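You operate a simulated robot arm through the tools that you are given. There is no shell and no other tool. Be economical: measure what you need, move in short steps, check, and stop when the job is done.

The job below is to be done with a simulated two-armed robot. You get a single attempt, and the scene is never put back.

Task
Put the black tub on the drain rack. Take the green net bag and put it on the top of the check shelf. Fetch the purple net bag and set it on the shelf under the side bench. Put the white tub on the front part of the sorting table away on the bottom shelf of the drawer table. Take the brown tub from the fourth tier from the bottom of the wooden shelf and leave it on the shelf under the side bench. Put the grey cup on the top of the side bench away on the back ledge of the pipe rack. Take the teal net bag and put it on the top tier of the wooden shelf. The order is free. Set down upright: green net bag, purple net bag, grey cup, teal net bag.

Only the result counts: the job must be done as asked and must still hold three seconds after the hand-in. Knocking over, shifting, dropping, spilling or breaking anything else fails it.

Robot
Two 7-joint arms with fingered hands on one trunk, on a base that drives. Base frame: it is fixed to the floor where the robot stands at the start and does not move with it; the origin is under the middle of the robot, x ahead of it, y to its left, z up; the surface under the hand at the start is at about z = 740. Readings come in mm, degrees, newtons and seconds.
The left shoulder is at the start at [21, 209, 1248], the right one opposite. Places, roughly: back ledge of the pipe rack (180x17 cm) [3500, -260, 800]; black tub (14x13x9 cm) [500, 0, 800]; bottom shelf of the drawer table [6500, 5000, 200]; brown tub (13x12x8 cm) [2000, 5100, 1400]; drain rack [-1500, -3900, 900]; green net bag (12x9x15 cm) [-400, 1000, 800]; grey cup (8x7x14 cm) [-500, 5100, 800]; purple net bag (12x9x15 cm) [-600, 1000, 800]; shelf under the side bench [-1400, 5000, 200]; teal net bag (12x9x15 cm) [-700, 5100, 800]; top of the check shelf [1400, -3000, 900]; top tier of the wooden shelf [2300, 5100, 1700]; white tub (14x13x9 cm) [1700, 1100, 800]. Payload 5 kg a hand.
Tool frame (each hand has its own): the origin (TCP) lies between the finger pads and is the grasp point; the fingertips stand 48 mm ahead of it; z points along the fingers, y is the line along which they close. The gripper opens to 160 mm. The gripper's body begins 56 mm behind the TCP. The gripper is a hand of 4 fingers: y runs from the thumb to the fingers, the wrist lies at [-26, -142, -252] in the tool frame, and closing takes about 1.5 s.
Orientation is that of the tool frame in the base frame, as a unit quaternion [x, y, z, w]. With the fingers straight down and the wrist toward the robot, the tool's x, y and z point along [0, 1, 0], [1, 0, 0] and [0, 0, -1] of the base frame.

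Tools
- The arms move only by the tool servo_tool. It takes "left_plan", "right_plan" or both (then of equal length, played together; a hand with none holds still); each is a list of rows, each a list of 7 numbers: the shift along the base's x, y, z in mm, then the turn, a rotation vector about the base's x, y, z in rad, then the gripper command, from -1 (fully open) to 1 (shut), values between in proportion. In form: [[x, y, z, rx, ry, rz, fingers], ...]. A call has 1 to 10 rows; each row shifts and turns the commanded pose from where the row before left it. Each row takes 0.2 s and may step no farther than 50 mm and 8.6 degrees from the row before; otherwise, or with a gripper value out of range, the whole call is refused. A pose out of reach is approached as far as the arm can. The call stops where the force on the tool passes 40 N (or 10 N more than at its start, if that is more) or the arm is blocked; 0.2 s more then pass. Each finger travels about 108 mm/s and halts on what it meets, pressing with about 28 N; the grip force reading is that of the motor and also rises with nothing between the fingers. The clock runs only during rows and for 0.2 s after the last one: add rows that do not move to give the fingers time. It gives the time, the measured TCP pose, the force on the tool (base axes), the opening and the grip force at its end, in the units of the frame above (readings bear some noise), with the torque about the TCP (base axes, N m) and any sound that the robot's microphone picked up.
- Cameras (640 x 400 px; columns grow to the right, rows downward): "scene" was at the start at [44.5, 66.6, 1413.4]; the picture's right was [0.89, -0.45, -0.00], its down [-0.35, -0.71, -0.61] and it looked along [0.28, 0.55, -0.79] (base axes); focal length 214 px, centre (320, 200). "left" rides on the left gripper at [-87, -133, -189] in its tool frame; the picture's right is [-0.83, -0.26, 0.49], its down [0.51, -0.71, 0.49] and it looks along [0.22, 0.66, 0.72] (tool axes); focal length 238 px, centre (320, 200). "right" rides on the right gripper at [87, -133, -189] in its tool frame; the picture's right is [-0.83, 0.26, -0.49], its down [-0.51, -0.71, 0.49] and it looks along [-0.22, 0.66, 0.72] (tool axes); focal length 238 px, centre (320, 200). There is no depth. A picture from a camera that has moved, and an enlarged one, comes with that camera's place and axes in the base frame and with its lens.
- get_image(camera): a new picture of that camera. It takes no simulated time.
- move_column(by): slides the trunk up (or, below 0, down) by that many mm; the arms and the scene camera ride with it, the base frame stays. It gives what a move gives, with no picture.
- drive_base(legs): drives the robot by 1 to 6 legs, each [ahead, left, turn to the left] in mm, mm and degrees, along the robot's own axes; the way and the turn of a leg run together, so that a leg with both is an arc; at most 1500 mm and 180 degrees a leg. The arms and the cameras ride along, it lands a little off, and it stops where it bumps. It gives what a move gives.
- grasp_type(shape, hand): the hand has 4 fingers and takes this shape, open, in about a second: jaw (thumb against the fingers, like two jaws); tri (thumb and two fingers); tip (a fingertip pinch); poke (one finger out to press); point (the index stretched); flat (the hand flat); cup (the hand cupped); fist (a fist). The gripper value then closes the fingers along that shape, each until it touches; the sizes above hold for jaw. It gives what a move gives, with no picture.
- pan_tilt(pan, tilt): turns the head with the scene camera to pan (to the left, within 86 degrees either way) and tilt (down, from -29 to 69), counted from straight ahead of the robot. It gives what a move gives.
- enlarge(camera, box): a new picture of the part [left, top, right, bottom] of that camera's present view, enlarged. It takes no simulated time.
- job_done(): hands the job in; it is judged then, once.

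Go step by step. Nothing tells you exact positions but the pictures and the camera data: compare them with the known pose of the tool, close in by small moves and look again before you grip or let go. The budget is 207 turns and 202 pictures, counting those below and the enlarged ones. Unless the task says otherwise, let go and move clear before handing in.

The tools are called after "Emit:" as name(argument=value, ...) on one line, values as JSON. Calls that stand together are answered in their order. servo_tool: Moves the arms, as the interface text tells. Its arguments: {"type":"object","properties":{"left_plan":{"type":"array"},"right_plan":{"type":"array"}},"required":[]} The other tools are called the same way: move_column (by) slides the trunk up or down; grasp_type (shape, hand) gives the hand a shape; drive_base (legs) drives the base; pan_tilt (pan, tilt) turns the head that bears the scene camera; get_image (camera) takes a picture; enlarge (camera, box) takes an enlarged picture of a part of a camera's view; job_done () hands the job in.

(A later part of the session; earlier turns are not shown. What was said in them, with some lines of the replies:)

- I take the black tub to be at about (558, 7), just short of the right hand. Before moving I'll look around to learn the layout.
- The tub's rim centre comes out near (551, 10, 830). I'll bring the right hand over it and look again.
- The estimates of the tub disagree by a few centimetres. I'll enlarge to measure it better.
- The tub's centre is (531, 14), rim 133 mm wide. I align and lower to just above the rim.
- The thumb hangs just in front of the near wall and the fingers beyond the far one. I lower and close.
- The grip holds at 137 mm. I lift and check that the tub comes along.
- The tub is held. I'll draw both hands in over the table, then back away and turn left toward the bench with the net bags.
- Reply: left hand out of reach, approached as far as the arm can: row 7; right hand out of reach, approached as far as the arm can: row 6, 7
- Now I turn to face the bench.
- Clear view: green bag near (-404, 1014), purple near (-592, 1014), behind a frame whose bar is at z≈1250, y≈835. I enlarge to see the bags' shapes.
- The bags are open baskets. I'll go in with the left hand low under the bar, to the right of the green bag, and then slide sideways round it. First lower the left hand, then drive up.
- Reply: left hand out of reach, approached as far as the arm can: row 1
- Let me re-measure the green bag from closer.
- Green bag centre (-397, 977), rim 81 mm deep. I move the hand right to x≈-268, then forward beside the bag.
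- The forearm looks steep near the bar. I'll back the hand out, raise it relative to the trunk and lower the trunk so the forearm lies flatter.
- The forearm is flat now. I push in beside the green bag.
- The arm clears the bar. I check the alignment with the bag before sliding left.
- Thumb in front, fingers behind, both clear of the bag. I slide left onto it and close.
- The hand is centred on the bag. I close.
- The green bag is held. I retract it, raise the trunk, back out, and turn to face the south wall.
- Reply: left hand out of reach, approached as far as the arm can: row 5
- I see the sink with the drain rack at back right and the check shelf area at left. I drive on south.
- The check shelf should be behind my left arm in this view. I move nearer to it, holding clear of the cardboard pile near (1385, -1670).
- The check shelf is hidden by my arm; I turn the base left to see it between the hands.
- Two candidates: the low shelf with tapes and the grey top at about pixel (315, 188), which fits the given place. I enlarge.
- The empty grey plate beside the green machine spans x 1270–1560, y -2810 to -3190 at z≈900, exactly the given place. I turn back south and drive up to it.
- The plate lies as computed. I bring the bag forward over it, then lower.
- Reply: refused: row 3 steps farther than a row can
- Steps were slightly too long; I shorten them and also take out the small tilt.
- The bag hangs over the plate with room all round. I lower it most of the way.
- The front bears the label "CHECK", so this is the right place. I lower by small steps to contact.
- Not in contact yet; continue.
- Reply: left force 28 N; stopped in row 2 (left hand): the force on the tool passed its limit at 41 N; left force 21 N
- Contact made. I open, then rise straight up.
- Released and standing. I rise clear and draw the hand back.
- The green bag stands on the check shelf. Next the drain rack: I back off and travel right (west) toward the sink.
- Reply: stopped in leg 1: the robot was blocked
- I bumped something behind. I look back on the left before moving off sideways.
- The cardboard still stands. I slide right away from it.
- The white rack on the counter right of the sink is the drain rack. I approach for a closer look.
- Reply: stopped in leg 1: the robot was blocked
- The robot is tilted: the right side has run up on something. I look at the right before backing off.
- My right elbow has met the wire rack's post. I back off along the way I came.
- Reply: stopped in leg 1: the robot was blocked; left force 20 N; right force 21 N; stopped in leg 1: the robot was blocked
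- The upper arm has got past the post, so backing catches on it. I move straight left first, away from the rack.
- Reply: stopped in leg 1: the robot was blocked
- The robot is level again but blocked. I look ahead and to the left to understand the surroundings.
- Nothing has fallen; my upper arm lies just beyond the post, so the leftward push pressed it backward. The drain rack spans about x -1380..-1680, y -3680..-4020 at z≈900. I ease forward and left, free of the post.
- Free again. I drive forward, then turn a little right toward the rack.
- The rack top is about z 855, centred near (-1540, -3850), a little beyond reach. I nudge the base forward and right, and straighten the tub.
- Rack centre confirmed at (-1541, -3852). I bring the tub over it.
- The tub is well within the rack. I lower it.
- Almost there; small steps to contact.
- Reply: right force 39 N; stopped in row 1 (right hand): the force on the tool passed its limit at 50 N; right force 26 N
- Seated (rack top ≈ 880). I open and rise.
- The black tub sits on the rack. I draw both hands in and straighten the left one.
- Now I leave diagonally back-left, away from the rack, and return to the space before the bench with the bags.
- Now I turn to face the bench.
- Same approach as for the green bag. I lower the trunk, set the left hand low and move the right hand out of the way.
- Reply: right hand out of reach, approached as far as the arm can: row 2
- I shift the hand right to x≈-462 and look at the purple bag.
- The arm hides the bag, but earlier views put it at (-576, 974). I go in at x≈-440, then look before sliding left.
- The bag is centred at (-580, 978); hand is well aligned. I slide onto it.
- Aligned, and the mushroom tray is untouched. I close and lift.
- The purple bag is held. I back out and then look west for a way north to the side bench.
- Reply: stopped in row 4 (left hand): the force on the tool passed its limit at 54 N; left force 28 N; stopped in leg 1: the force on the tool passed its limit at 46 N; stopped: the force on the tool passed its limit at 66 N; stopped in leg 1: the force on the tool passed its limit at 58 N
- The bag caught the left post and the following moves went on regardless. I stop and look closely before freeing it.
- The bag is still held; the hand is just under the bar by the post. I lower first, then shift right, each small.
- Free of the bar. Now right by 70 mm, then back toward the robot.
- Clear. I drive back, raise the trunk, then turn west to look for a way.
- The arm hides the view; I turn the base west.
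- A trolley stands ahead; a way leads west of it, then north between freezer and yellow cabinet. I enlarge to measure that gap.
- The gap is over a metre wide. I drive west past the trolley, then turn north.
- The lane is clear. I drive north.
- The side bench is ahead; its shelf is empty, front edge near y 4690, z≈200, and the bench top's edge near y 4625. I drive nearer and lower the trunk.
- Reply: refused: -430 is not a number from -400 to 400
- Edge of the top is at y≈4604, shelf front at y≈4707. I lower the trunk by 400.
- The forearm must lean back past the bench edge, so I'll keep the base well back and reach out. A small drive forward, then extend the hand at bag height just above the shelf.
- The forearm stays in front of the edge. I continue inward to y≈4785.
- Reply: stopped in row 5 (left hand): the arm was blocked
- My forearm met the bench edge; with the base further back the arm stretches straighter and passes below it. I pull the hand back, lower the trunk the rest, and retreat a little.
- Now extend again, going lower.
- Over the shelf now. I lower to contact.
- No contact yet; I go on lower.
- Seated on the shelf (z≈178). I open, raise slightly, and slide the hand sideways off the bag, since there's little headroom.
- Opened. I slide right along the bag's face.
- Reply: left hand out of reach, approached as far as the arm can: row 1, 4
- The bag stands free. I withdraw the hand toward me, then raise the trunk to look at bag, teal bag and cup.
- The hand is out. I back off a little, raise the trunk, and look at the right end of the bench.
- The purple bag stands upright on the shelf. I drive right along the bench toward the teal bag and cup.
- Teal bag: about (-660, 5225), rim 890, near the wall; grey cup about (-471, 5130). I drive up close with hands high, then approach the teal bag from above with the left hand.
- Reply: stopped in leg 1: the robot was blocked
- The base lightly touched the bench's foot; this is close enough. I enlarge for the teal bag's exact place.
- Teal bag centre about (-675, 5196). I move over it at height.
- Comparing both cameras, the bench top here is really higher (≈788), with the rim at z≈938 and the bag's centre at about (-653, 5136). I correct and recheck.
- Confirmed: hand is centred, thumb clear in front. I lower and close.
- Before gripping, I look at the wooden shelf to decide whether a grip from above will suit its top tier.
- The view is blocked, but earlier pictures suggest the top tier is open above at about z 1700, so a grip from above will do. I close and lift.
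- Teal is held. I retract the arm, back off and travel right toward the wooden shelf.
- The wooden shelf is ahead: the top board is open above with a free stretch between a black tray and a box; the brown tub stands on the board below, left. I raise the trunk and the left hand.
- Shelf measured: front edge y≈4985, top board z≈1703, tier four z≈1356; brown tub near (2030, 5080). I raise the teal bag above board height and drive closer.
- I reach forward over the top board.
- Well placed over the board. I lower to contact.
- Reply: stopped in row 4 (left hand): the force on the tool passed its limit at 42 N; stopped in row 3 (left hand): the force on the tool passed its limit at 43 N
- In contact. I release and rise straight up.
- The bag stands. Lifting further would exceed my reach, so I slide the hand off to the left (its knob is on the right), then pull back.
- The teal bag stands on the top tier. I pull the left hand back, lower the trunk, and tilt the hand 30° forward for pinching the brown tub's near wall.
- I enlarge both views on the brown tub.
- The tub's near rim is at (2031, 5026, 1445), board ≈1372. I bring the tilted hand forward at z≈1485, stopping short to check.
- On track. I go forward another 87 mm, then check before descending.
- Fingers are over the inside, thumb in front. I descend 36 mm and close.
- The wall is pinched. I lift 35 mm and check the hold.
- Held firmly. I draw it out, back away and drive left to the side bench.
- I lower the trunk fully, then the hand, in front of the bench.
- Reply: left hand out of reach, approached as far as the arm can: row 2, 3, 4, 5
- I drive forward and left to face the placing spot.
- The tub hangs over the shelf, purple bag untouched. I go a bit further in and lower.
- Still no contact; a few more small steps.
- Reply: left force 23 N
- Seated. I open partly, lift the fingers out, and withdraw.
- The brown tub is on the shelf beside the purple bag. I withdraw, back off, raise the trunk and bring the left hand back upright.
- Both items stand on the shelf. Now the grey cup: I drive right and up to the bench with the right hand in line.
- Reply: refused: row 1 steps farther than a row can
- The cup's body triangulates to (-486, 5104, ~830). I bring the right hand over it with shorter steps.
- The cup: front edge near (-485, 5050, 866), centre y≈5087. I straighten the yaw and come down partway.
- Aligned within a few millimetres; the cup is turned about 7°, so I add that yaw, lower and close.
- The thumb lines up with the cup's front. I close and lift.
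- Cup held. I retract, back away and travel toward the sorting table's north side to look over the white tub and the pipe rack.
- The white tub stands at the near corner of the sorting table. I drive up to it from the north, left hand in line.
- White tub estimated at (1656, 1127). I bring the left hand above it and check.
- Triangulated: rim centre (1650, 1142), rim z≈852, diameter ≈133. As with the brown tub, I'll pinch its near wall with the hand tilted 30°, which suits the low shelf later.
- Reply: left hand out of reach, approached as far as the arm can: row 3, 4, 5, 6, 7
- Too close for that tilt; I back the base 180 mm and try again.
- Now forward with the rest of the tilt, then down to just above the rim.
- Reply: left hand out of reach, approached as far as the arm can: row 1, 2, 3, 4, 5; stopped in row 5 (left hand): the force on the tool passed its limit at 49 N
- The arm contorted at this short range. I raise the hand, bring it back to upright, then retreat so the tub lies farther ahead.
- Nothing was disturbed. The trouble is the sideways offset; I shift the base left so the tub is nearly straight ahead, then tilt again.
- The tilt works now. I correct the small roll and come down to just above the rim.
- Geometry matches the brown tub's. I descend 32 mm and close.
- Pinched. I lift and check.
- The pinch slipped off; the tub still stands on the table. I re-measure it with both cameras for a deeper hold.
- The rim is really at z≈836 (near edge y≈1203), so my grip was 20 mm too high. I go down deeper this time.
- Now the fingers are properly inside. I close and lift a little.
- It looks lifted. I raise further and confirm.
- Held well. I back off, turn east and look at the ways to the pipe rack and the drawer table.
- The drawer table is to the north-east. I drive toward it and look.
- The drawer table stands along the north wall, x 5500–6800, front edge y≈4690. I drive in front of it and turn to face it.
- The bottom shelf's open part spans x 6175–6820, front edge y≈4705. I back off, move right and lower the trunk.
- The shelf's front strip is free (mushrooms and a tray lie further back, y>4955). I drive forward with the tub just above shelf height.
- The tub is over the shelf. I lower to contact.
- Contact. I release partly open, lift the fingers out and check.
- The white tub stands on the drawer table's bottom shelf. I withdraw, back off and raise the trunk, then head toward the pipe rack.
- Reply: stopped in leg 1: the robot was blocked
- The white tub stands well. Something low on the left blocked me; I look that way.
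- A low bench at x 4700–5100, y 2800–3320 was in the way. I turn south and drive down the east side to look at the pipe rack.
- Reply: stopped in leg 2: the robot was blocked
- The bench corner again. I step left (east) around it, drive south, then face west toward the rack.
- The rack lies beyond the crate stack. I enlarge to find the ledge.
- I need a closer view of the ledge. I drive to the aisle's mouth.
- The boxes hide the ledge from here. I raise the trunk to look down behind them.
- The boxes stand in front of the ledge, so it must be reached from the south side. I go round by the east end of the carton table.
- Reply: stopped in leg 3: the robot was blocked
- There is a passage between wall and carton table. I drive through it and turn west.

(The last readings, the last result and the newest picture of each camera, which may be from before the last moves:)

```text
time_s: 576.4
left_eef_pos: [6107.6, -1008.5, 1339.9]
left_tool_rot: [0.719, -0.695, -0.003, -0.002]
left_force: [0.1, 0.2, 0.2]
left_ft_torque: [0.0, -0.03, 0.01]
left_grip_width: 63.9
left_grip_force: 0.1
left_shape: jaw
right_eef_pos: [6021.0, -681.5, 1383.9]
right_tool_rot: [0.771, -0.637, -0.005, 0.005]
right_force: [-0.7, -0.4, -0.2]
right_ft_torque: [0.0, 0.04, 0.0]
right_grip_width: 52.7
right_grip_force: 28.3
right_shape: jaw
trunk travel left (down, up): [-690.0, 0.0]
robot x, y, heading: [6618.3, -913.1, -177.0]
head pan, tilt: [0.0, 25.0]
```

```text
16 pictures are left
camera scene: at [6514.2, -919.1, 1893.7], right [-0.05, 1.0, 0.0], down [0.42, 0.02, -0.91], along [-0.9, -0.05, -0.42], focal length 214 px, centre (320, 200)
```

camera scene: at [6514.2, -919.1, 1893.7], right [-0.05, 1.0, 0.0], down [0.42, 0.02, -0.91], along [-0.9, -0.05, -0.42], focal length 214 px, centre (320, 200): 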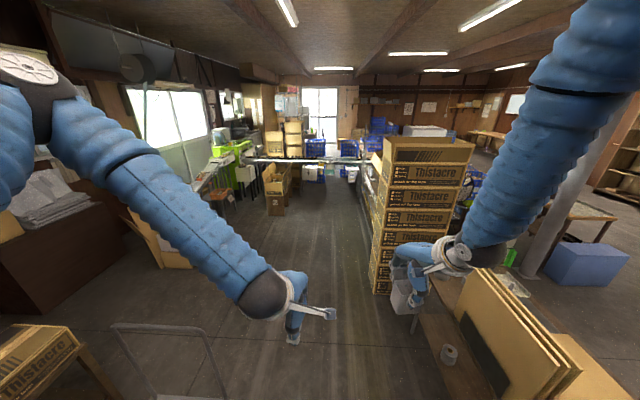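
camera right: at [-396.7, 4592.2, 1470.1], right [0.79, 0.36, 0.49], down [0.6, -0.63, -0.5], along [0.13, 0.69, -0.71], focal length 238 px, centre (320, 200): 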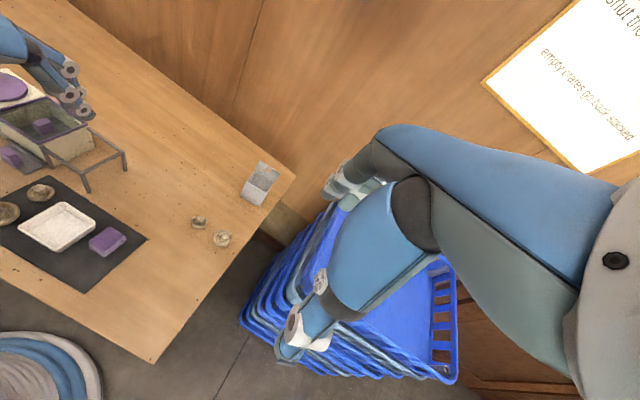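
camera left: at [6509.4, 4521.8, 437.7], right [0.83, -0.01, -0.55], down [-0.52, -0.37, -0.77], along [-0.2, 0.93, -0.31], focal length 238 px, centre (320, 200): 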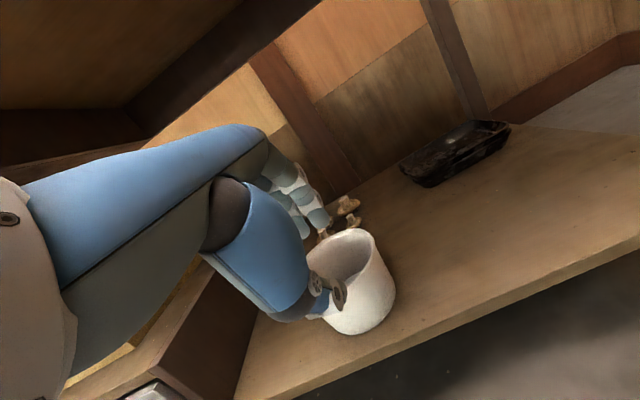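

The aisle south of the rack is clear. I drive west along it and turn north to face the rack's back.

Emit:
drive_base(legs=[[1450, 0, 0], [1300, 0, 0], [0, 0, -93]])

Emit:
pan_tilt(pan=0, tilt=30)

Emit:
get_image(camera="scene")

```text
time_s: 593.8
left_eef_pos: [3765.8, -572.9, 1338.6]
left_tool_rot: [0.005, 1.0, 0.0, 0.005]
left_force: [-0.9, -0.7, 0.2]
left_ft_torque: [0.02, 0.0, -0.04]
left_grip_width: 63.8
left_grip_force: 0.0
left_shape: jaw
right_eef_pos: [4096.3, -500.4, 1385.3]
right_tool_rot: [-0.074, 0.997, 0.006, 0.0]
right_force: [0.3, 0.3, -0.5]
right_ft_torque: [0.01, -0.06, 0.03]
right_grip_width: 52.7
right_grip_force: 28.4
right_shape: jaw
trunk travel left (down, up): [-690.0, 0.0]
robot x, y, heading: [3838.3, -1089.4, 90.7]
head pan, tilt: [0.0, 25.0]
```

```text
time_s: 594.4
left_eef_pos: [3765.5, -572.3, 1339.8]
left_tool_rot: [0.006, 1.0, 0.0, 0.005]
left_force: [-0.2, 0.6, -0.9]
left_ft_torque: [0.0, -0.02, 0.0]
left_grip_width: 63.7
left_grip_force: 0.1
left_shape: jaw
right_eef_pos: [4096.7, -500.6, 1384.1]
right_tool_rot: [-0.074, 0.997, 0.006, 0.001]
right_force: [-0.3, -0.2, -0.3]
right_ft_torque: [-0.03, 0.0, -0.02]
right_grip_width: 52.8
right_grip_force: 27.9
right_shape: jaw
trunk travel left (down, up): [-690.0, 0.0]
robot x, y, heading: [3837.7, -1085.9, 90.8]
head pan, tilt: [0.0, 30.0]
```

```text
15 pictures are left
camera scene: at [3837.6, -985.3, 1885.8], right [1.0, 0.01, 0.0], down [0.01, -0.5, -0.87], along [-0.01, 0.87, -0.5], focal length 214 px, centre (320, 200)
```

scene: 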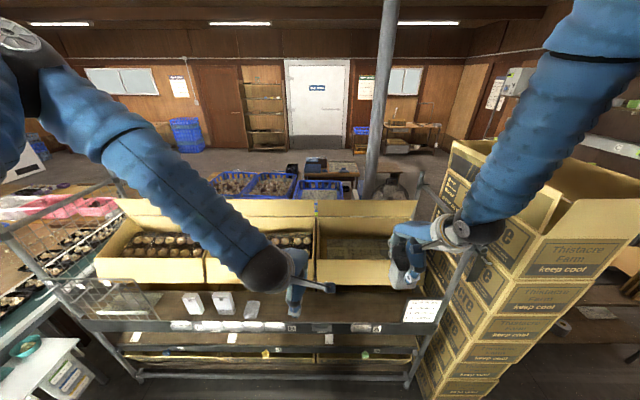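

This is the back ledge: a plank behind the cartons, with a free stretch at x≈3750–4300, front edge y≈-347, z≈800. I lower the trunk and bring the cup over the free part.

Emit:
move_column(by=-290)

Emit:
pan_tilt(pan=-12, tilt=38)

Emit:
servo_tool(right_plan=[[-9, 35, 5, 0, 0, 0, 1], [-9, 40, 0, 0, 0, 0, 1], [-9, 40, 0, 0, 0, 0, 1], [-9, 40, 0, 0, 0, 0, 1], [0, 0, 0, 0, 0, 0, 1]])

Emit:
get_image(camera="scene")

Emit:
get_image(camera="right")

```text
time_s: 597.4
left_eef_pos: [3766.0, -572.7, 1048.9]
left_tool_rot: [0.005, 1.0, 0.001, 0.005]
left_force: [0.7, -1.1, 0.2]
left_ft_torque: [-0.02, -0.02, -0.02]
left_grip_width: 63.8
left_grip_force: 0.1
left_shape: jaw
right_eef_pos: [4096.4, -500.7, 1094.6]
right_tool_rot: [-0.073, 0.997, 0.007, 0.0]
right_force: [0.5, -0.1, 0.2]
right_ft_torque: [-0.01, -0.01, -0.03]
right_grip_width: 52.7
right_grip_force: 28.0
right_shape: jaw
trunk travel left (down, up): [-400.0, 290.0]
robot x, y, heading: [3832.3, -1088.2, 90.6]
head pan, tilt: [0.0, 30.0]
```

```text
time_s: 598.1
left_eef_pos: [3764.8, -573.3, 1049.7]
left_tool_rot: [0.006, 1.0, 0.0, 0.005]
left_force: [0.4, -0.5, -0.5]
left_ft_torque: [0.01, 0.01, -0.01]
left_grip_width: 64.1
left_grip_force: 0.1
left_shape: jaw
right_eef_pos: [4096.4, -500.0, 1095.0]
right_tool_rot: [-0.073, 0.997, 0.007, 0.001]
right_force: [0.1, 0.0, -1.6]
right_ft_torque: [-0.01, -0.02, -0.01]
right_grip_width: 52.7
right_grip_force: 28.2
right_shape: jaw
trunk travel left (down, up): [-400.0, 290.0]
robot x, y, heading: [3836.3, -1083.4, 90.9]
head pan, tilt: [-12.0, 38.0]
```

```text
time_s: 599.3
left_eef_pos: [3766.1, -573.9, 1049.5]
left_tool_rot: [0.005, 1.0, 0.001, 0.005]
left_force: [0.6, -1.5, 1.4]
left_ft_torque: [0.07, -0.01, 0.0]
left_grip_width: 64.1
left_grip_force: 0.0
left_shape: jaw
right_eef_pos: [4061.1, -348.4, 1101.3]
right_tool_rot: [-0.073, 0.997, 0.007, 0.0]
right_force: [0.3, -0.4, 0.3]
right_ft_torque: [0.05, 0.0, -0.01]
right_grip_width: 52.6
right_grip_force: 27.8
right_shape: jaw
trunk travel left (down, up): [-400.0, 290.0]
robot x, y, heading: [3840.7, -1084.0, 90.5]
head pan, tilt: [-12.0, 38.0]
```

```text
14 pictures are left
camera scene: at [3855.8, -992.8, 1583.5], right [0.98, -0.2, 0.0], down [-0.12, -0.6, -0.79], along [0.16, 0.77, -0.62], focal length 214 px, centre (320, 200)
```

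scene: 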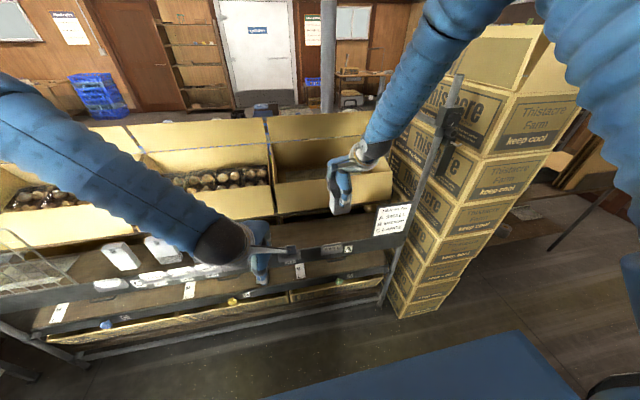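

```text
13 pictures are left
camera right: at [3993.2, -496.7, 1288.4], right [0.79, 0.37, 0.49], down [0.6, -0.62, -0.5], along [0.12, 0.69, -0.71], focal length 238 px, centre (320, 200)
```

right: 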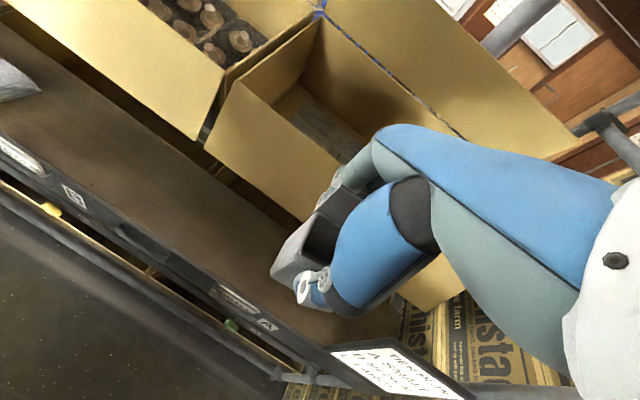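

I move the cup in to y≈-284 and lower partway, then look again.

Emit:
servo_tool(right_plan=[[0, 32, -10, 0, 0, 0, 1], [0, 32, -15, 0, 0, 0, 1], [0, 0, -35, 0, 0, 0, 1], [0, 0, -35, 0, 0, 0, 1], [0, 0, 0, 0, 0, 0, 1]])

Emit:
enlarge(camera="right", box=[160, 140, 420, 400])

Emit:
enlarge(camera="scene", box=[240, 120, 420, 290])

```text
time_s: 600.5
left_eef_pos: [3765.8, -574.1, 1049.9]
left_tool_rot: [0.005, 1.0, 0.001, 0.005]
left_force: [-0.2, -0.2, -0.4]
left_ft_torque: [0.03, -0.01, 0.02]
left_grip_width: 63.9
left_grip_force: 0.1
left_shape: jaw
right_eef_pos: [4061.3, -281.4, 1005.7]
right_tool_rot: [-0.073, 0.997, 0.006, 0.0]
right_force: [-0.3, -0.6, -0.2]
right_ft_torque: [0.01, -0.05, -0.02]
right_grip_width: 52.8
right_grip_force: 28.2
right_shape: jaw
trunk travel left (down, up): [-400.0, 290.0]
robot x, y, heading: [3839.4, -1085.4, 90.6]
head pan, tilt: [-12.0, 38.0]
```

```text
1.54 times, centred on (290, 270) of right
camera zoom: at [3994.6, -429.7, 1192.5], right [0.79, 0.37, 0.49], down [0.6, -0.62, -0.5], along [0.12, 0.69, -0.71], focal length 367 px, centre (366, 92)
```

zoom: 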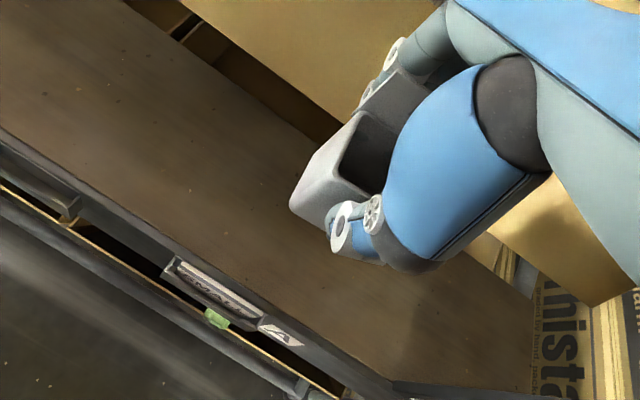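

```text
2.35 times, centred on (330, 205) of scene
camera zoom: at [3855.1, -992.4, 1583.5], right [0.98, -0.2, 0.0], down [-0.12, -0.6, -0.79], along [0.16, 0.77, -0.62], focal length 505 px, centre (296, 188)
```

zoom: 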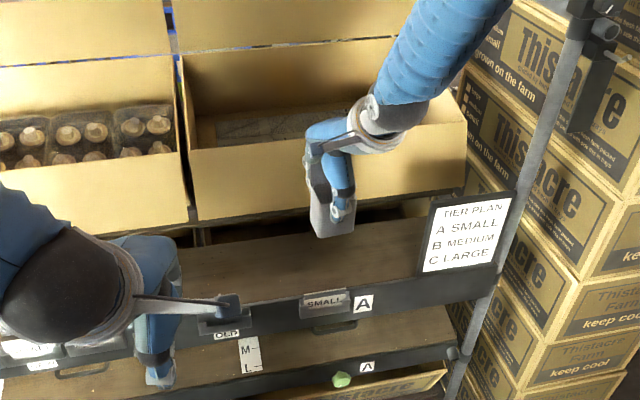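

The cup hangs over the ledge (z≈836, y about -372 to -195). I shift 8 mm forward and lower.

Emit:
servo_tool(right_plan=[[0, -8, -25, 0, 0, 0, 1], [0, 0, -25, 0, 0, 0, 1], [0, 0, -8, 0, 0, 0, 1], [0, 0, 0, 0, 0, 0, 1]])

Emit:
servo_tool(right_plan=[[0, 0, -5, 0, 0, 0, 1], [0, 0, -5, 0, 0, 0, 1], [0, 0, 0, 0, 0, 0, 1]])

Emit:
enlarge(camera="scene", box=[270, 150, 410, 270])

```text
time_s: 601.5
left_eef_pos: [3764.5, -572.2, 1048.2]
left_tool_rot: [0.004, 1.0, 0.0, 0.005]
left_force: [-0.7, 0.9, -0.1]
left_ft_torque: [0.0, 0.0, 0.0]
left_grip_width: 63.9
left_grip_force: 0.0
left_shape: jaw
right_eef_pos: [4061.8, -290.6, 946.3]
right_tool_rot: [-0.073, 0.997, 0.006, 0.001]
right_force: [-0.6, 0.6, -0.1]
right_ft_torque: [0.01, 0.0, -0.02]
right_grip_width: 52.8
right_grip_force: 27.4
right_shape: jaw
trunk travel left (down, up): [-400.0, 290.0]
robot x, y, heading: [3838.9, -1084.9, 90.5]
head pan, tilt: [-12.0, 38.0]
```

```text
time_s: 602.3
left_eef_pos: [3765.7, -573.1, 1049.7]
left_tool_rot: [0.005, 1.0, 0.0, 0.005]
left_force: [0.1, 0.3, -1.0]
left_ft_torque: [0.03, 0.01, 0.0]
left_grip_width: 64.0
left_grip_force: 0.1
left_shape: jaw
right_eef_pos: [4060.3, -289.6, 937.6]
right_tool_rot: [-0.073, 0.997, 0.006, 0.0]
right_force: [-0.1, -0.2, -1.5]
right_ft_torque: [-0.01, 0.0, -0.06]
right_grip_width: 52.7
right_grip_force: 28.0
right_shape: jaw
trunk travel left (down, up): [-400.0, 290.0]
robot x, y, heading: [3840.0, -1084.0, 90.7]
head pan, tilt: [-12.0, 38.0]
```

```text
3.33 times, centred on (340, 210) of scene
camera zoom: at [3855.5, -991.2, 1583.4], right [0.98, -0.2, 0.0], down [-0.12, -0.6, -0.79], along [0.16, 0.77, -0.62], focal length 715 px, centre (253, 167)
```

zoom: 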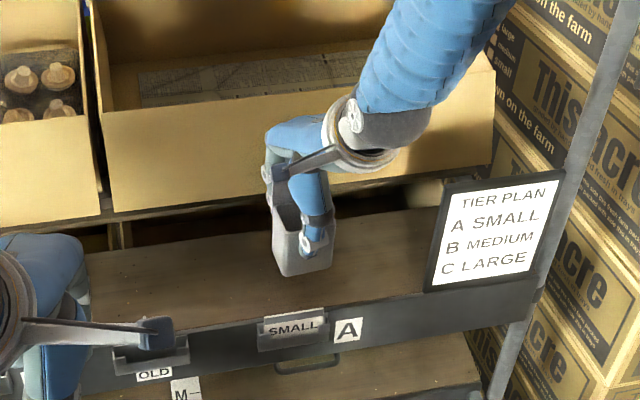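

Centred on the ledge. I continue down in small steps.

Emit:
servo_tool(right_plan=[[0, 0, -5, 0, 0, 0, 1], [0, 0, -5, 0, 0, 0, 1], [0, 0, 0, 0, 0, 0, 1]])

Emit:
servo_tool(right_plan=[[0, 0, -5, 0, 0, 0, 1], [0, 0, -5, 0, 0, 0, 1], [0, 0, 0, 0, 0, 0, 1]])

```text
time_s: 603.1
left_eef_pos: [3765.3, -572.0, 1048.5]
left_tool_rot: [0.006, 1.0, 0.0, 0.005]
left_force: [-0.4, -0.4, -1.0]
left_ft_torque: [-0.01, -0.02, -0.01]
left_grip_width: 64.0
left_grip_force: 0.1
left_shape: jaw
right_eef_pos: [4060.0, -290.5, 927.1]
right_tool_rot: [-0.073, 0.997, 0.006, 0.0]
right_force: [-0.2, -0.1, -0.6]
right_ft_torque: [-0.03, 0.02, 0.01]
right_grip_width: 52.8
right_grip_force: 27.6
right_shape: jaw
trunk travel left (down, up): [-400.0, 290.0]
robot x, y, heading: [3835.9, -1082.7, 90.7]
head pan, tilt: [-12.0, 38.0]
```

```text
time_s: 603.9
left_eef_pos: [3766.5, -573.1, 1049.1]
left_tool_rot: [0.006, 1.0, 0.0, 0.005]
left_force: [0.2, 0.0, 0.4]
left_ft_torque: [-0.02, 0.0, -0.01]
left_grip_width: 63.7
left_grip_force: 0.0
left_shape: jaw
right_eef_pos: [4059.3, -289.3, 916.7]
right_tool_rot: [-0.074, 0.997, 0.006, 0.001]
right_force: [0.4, -0.3, -0.3]
right_ft_torque: [-0.02, -0.03, 0.01]
right_grip_width: 52.6
right_grip_force: 28.0
right_shape: jaw
trunk travel left (down, up): [-400.0, 290.0]
robot x, y, heading: [3838.3, -1085.3, 90.5]
head pan, tilt: [-12.0, 38.0]
```

Emit:
servo_tool(right_plan=[[0, 0, -5, 0, 0, 0, 1], [0, 0, -5, 0, 0, 0, 1], [0, 0, 0, 0, 0, 0, 1]])

Emit:
servo_tool(right_plan=[[0, 0, -5, 0, 0, 0, 1], [0, 0, -5, 0, 0, 0, 1], [0, 0, 0, 0, 0, 0, 1]])

Emit:
enlarge(camera="scene", box=[270, 150, 410, 270])

```text
time_s: 604.7
left_eef_pos: [3765.1, -571.9, 1049.3]
left_tool_rot: [0.005, 1.0, 0.0, 0.005]
left_force: [-0.4, 0.3, 0.1]
left_ft_torque: [0.02, -0.02, -0.01]
left_grip_width: 63.8
left_grip_force: 0.0
left_shape: jaw
right_eef_pos: [4061.7, -290.3, 907.3]
right_tool_rot: [-0.073, 0.997, 0.006, 0.001]
right_force: [-0.2, 0.0, -0.5]
right_ft_torque: [-0.02, 0.03, -0.01]
right_grip_width: 52.9
right_grip_force: 27.8
right_shape: jaw
trunk travel left (down, up): [-400.0, 290.0]
robot x, y, heading: [3838.1, -1088.2, 90.7]
head pan, tilt: [-12.0, 38.0]
```

```text
time_s: 605.5
left_eef_pos: [3765.8, -572.5, 1049.1]
left_tool_rot: [0.005, 1.0, 0.002, 0.005]
left_force: [-0.5, 0.2, 0.0]
left_ft_torque: [-0.03, -0.02, 0.01]
left_grip_width: 63.8
left_grip_force: 0.0
left_shape: jaw
right_eef_pos: [4060.7, -290.4, 898.0]
right_tool_rot: [-0.074, 0.997, 0.007, 0.0]
right_force: [0.7, -0.4, 10.3]
right_ft_torque: [-0.39, -0.08, -0.02]
right_grip_width: 53.7
right_grip_force: 28.4
right_shape: jaw
trunk travel left (down, up): [-400.0, 290.0]
robot x, y, heading: [3842.5, -1086.2, 90.9]
head pan, tilt: [-12.0, 38.0]
```

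```text
3.33 times, centred on (340, 210) of scene
camera zoom: at [3855.3, -991.7, 1583.5], right [0.98, -0.2, 0.0], down [-0.12, -0.6, -0.79], along [0.16, 0.77, -0.62], focal length 715 px, centre (253, 167)
```

zoom: 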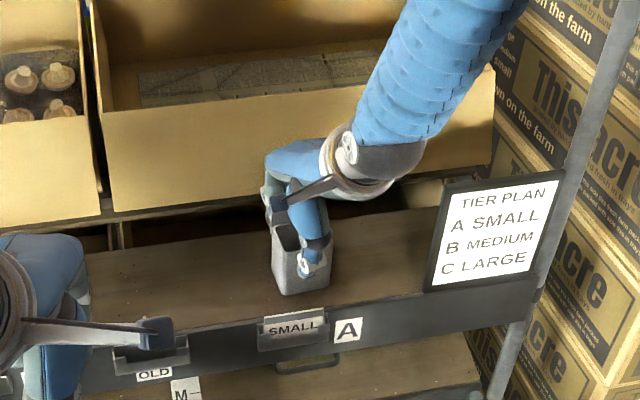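

Contact; the cup stands fully on the ledge. I open just enough and rise straight up.

Emit:
servo_tool(right_plan=[[0, 0, 0, 0, 0, 0, 0.6], [0, 0, 0, 0, 0, 0, 0.2], [0, 0, 0, 0, 0, 0, -0.15], [0, 0, 0, 0, 0, 0, -0.15], [0, 0, 0, 0, 0, 0, -0.15]])

Emit:
enlarge(camera="scene", box=[270, 150, 410, 270])

```text
time_s: 606.7
left_eef_pos: [3766.4, -573.6, 1049.2]
left_tool_rot: [0.005, 1.0, -0.001, 0.005]
left_force: [-0.7, 0.3, -0.6]
left_ft_torque: [0.0, 0.04, 0.0]
left_grip_width: 63.9
left_grip_force: 0.1
left_shape: jaw
right_eef_pos: [4060.6, -290.3, 896.0]
right_tool_rot: [-0.073, 0.997, 0.006, 0.0]
right_force: [-1.0, -0.8, -0.7]
right_ft_torque: [-0.01, -0.03, 0.03]
right_grip_width: 91.2
right_grip_force: 0.1
right_shape: jaw
trunk travel left (down, up): [-400.0, 290.0]
robot x, y, heading: [3835.5, -1085.7, 90.7]
head pan, tilt: [-12.0, 38.0]
```

```text
3.33 times, centred on (340, 210) of scene
camera zoom: at [3855.5, -991.0, 1583.3], right [0.98, -0.2, 0.0], down [-0.12, -0.6, -0.79], along [0.16, 0.77, -0.62], focal length 715 px, centre (253, 167)
```

zoom: 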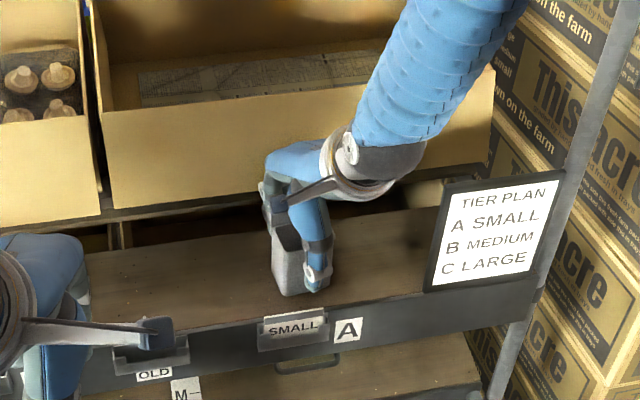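

The cup stands free. I rise straight up, then draw the hand back.

Emit:
servo_tool(right_plan=[[0, 0, 15, 0, 0, 0, -0.15], [0, 0, 30, 0, 0, 0, -0.15], [0, 0, 40, 0, 0, 0, -0.15], [0, 0, 40, 0, 0, 0, -0.15], [0, 0, 40, 0, 0, 0, -0.15], [0, -45, 10, 0, 0, 0, -0.15], [0, -45, 0, 0, 0, 0, -0.15], [0, -45, 0, 0, 0, 0, -0.15], [0, -45, 0, 0, 0, 0, -0.15], [0, 0, 0, 0, 0, 0, -0.15]])

Emit:
enlarge(camera="scene", box=[250, 120, 430, 280])

```text
time_s: 608.9
left_eef_pos: [3765.2, -571.6, 1048.6]
left_tool_rot: [0.005, 1.0, 0.0, 0.005]
left_force: [-0.3, 1.3, -0.4]
left_ft_torque: [-0.08, 0.04, 0.0]
left_grip_width: 63.8
left_grip_force: 0.0
left_shape: jaw
right_eef_pos: [4058.8, -468.9, 1068.5]
right_tool_rot: [-0.073, 0.997, 0.006, 0.0]
right_force: [0.0, 0.6, -0.4]
right_ft_torque: [-0.08, 0.02, -0.01]
right_grip_width: 91.7
right_grip_force: 0.0
right_shape: jaw
trunk travel left (down, up): [-400.0, 290.0]
robot x, y, heading: [3837.2, -1086.3, 90.4]
head pan, tilt: [-12.0, 38.0]
```

```text
2.50 times, centred on (340, 200) of scene
camera zoom: at [3855.5, -989.7, 1583.2], right [0.98, -0.2, 0.0], down [-0.12, -0.6, -0.79], along [0.16, 0.77, -0.62], focal length 536 px, centre (270, 200)
```

zoom: 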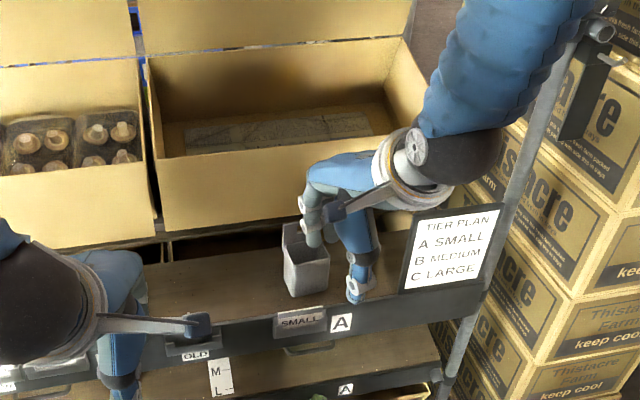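

The grey cup stands upright on the back ledge and all seven items are in place. I back clear of the rack, then hand in.

Emit:
drive_base(legs=[[-250, 0, 0]])

Emit:
get_image(camera="scene")

```text
time_s: 610.7
left_eef_pos: [3771.1, -825.5, 1049.9]
left_tool_rot: [0.008, 1.0, 0.002, 0.004]
left_force: [-0.2, -0.8, 0.0]
left_ft_torque: [0.08, -0.01, 0.04]
left_grip_width: 63.7
left_grip_force: 0.1
left_shape: jaw
right_eef_pos: [4065.5, -721.3, 1068.6]
right_tool_rot: [-0.069, 0.998, 0.006, 0.0]
right_force: [0.4, -1.9, 0.1]
right_ft_torque: [0.05, -0.04, -0.01]
right_grip_width: 91.9
right_grip_force: 0.1
right_shape: jaw
trunk travel left (down, up): [-400.0, 290.0]
robot x, y, heading: [3843.0, -1338.6, 90.4]
head pan, tilt: [-12.0, 38.0]
```

```text
6 pictures are left
camera scene: at [3857.8, -1243.3, 1583.4], right [0.98, -0.2, 0.0], down [-0.13, -0.6, -0.79], along [0.16, 0.77, -0.62], focal length 214 px, centre (320, 200)
```

scene: 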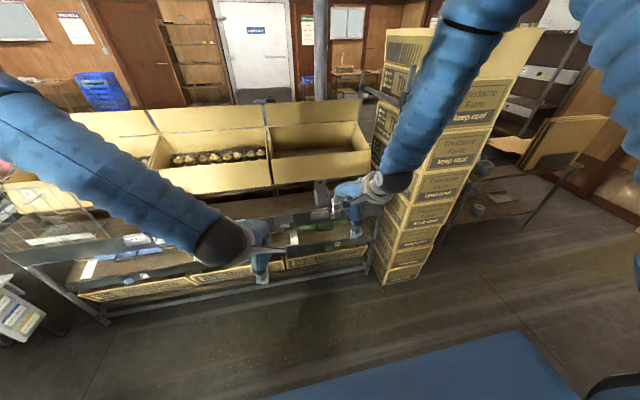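

The hands are empty and clear of the rack, and the cup still stands on the ledge, so I hand in.

Emit:
job_done()

```text
The job is handed in.
```

I handed the job in with all seven items set down where the task asked, but I bumped into some other things on the way and may have shifted them. I saw the green, purple and teal net bags and the grey cup standing upright after I let go.

- **Contacts:** The base touched the cardboard pile near the check shelf, the foot of the side bench and a low wooden bench by the drawer table (twice). An unidentified spot near the east wall also stopped it once.
- **Wire rack by the sink:** My right arm caught on a rack post and the robot tipped slightly before I got free.
- **Purple bag:** It snagged on the frame post of its bench as I drew it out, but stayed in the hand.
- **White tub:** The first grip slipped off, and the tub stayed upright on the table until I gripped it again.

In the pictures I took, nothing had fallen or toppled. I did not check whether the cardboard, the benches or the wire rack had shifted.
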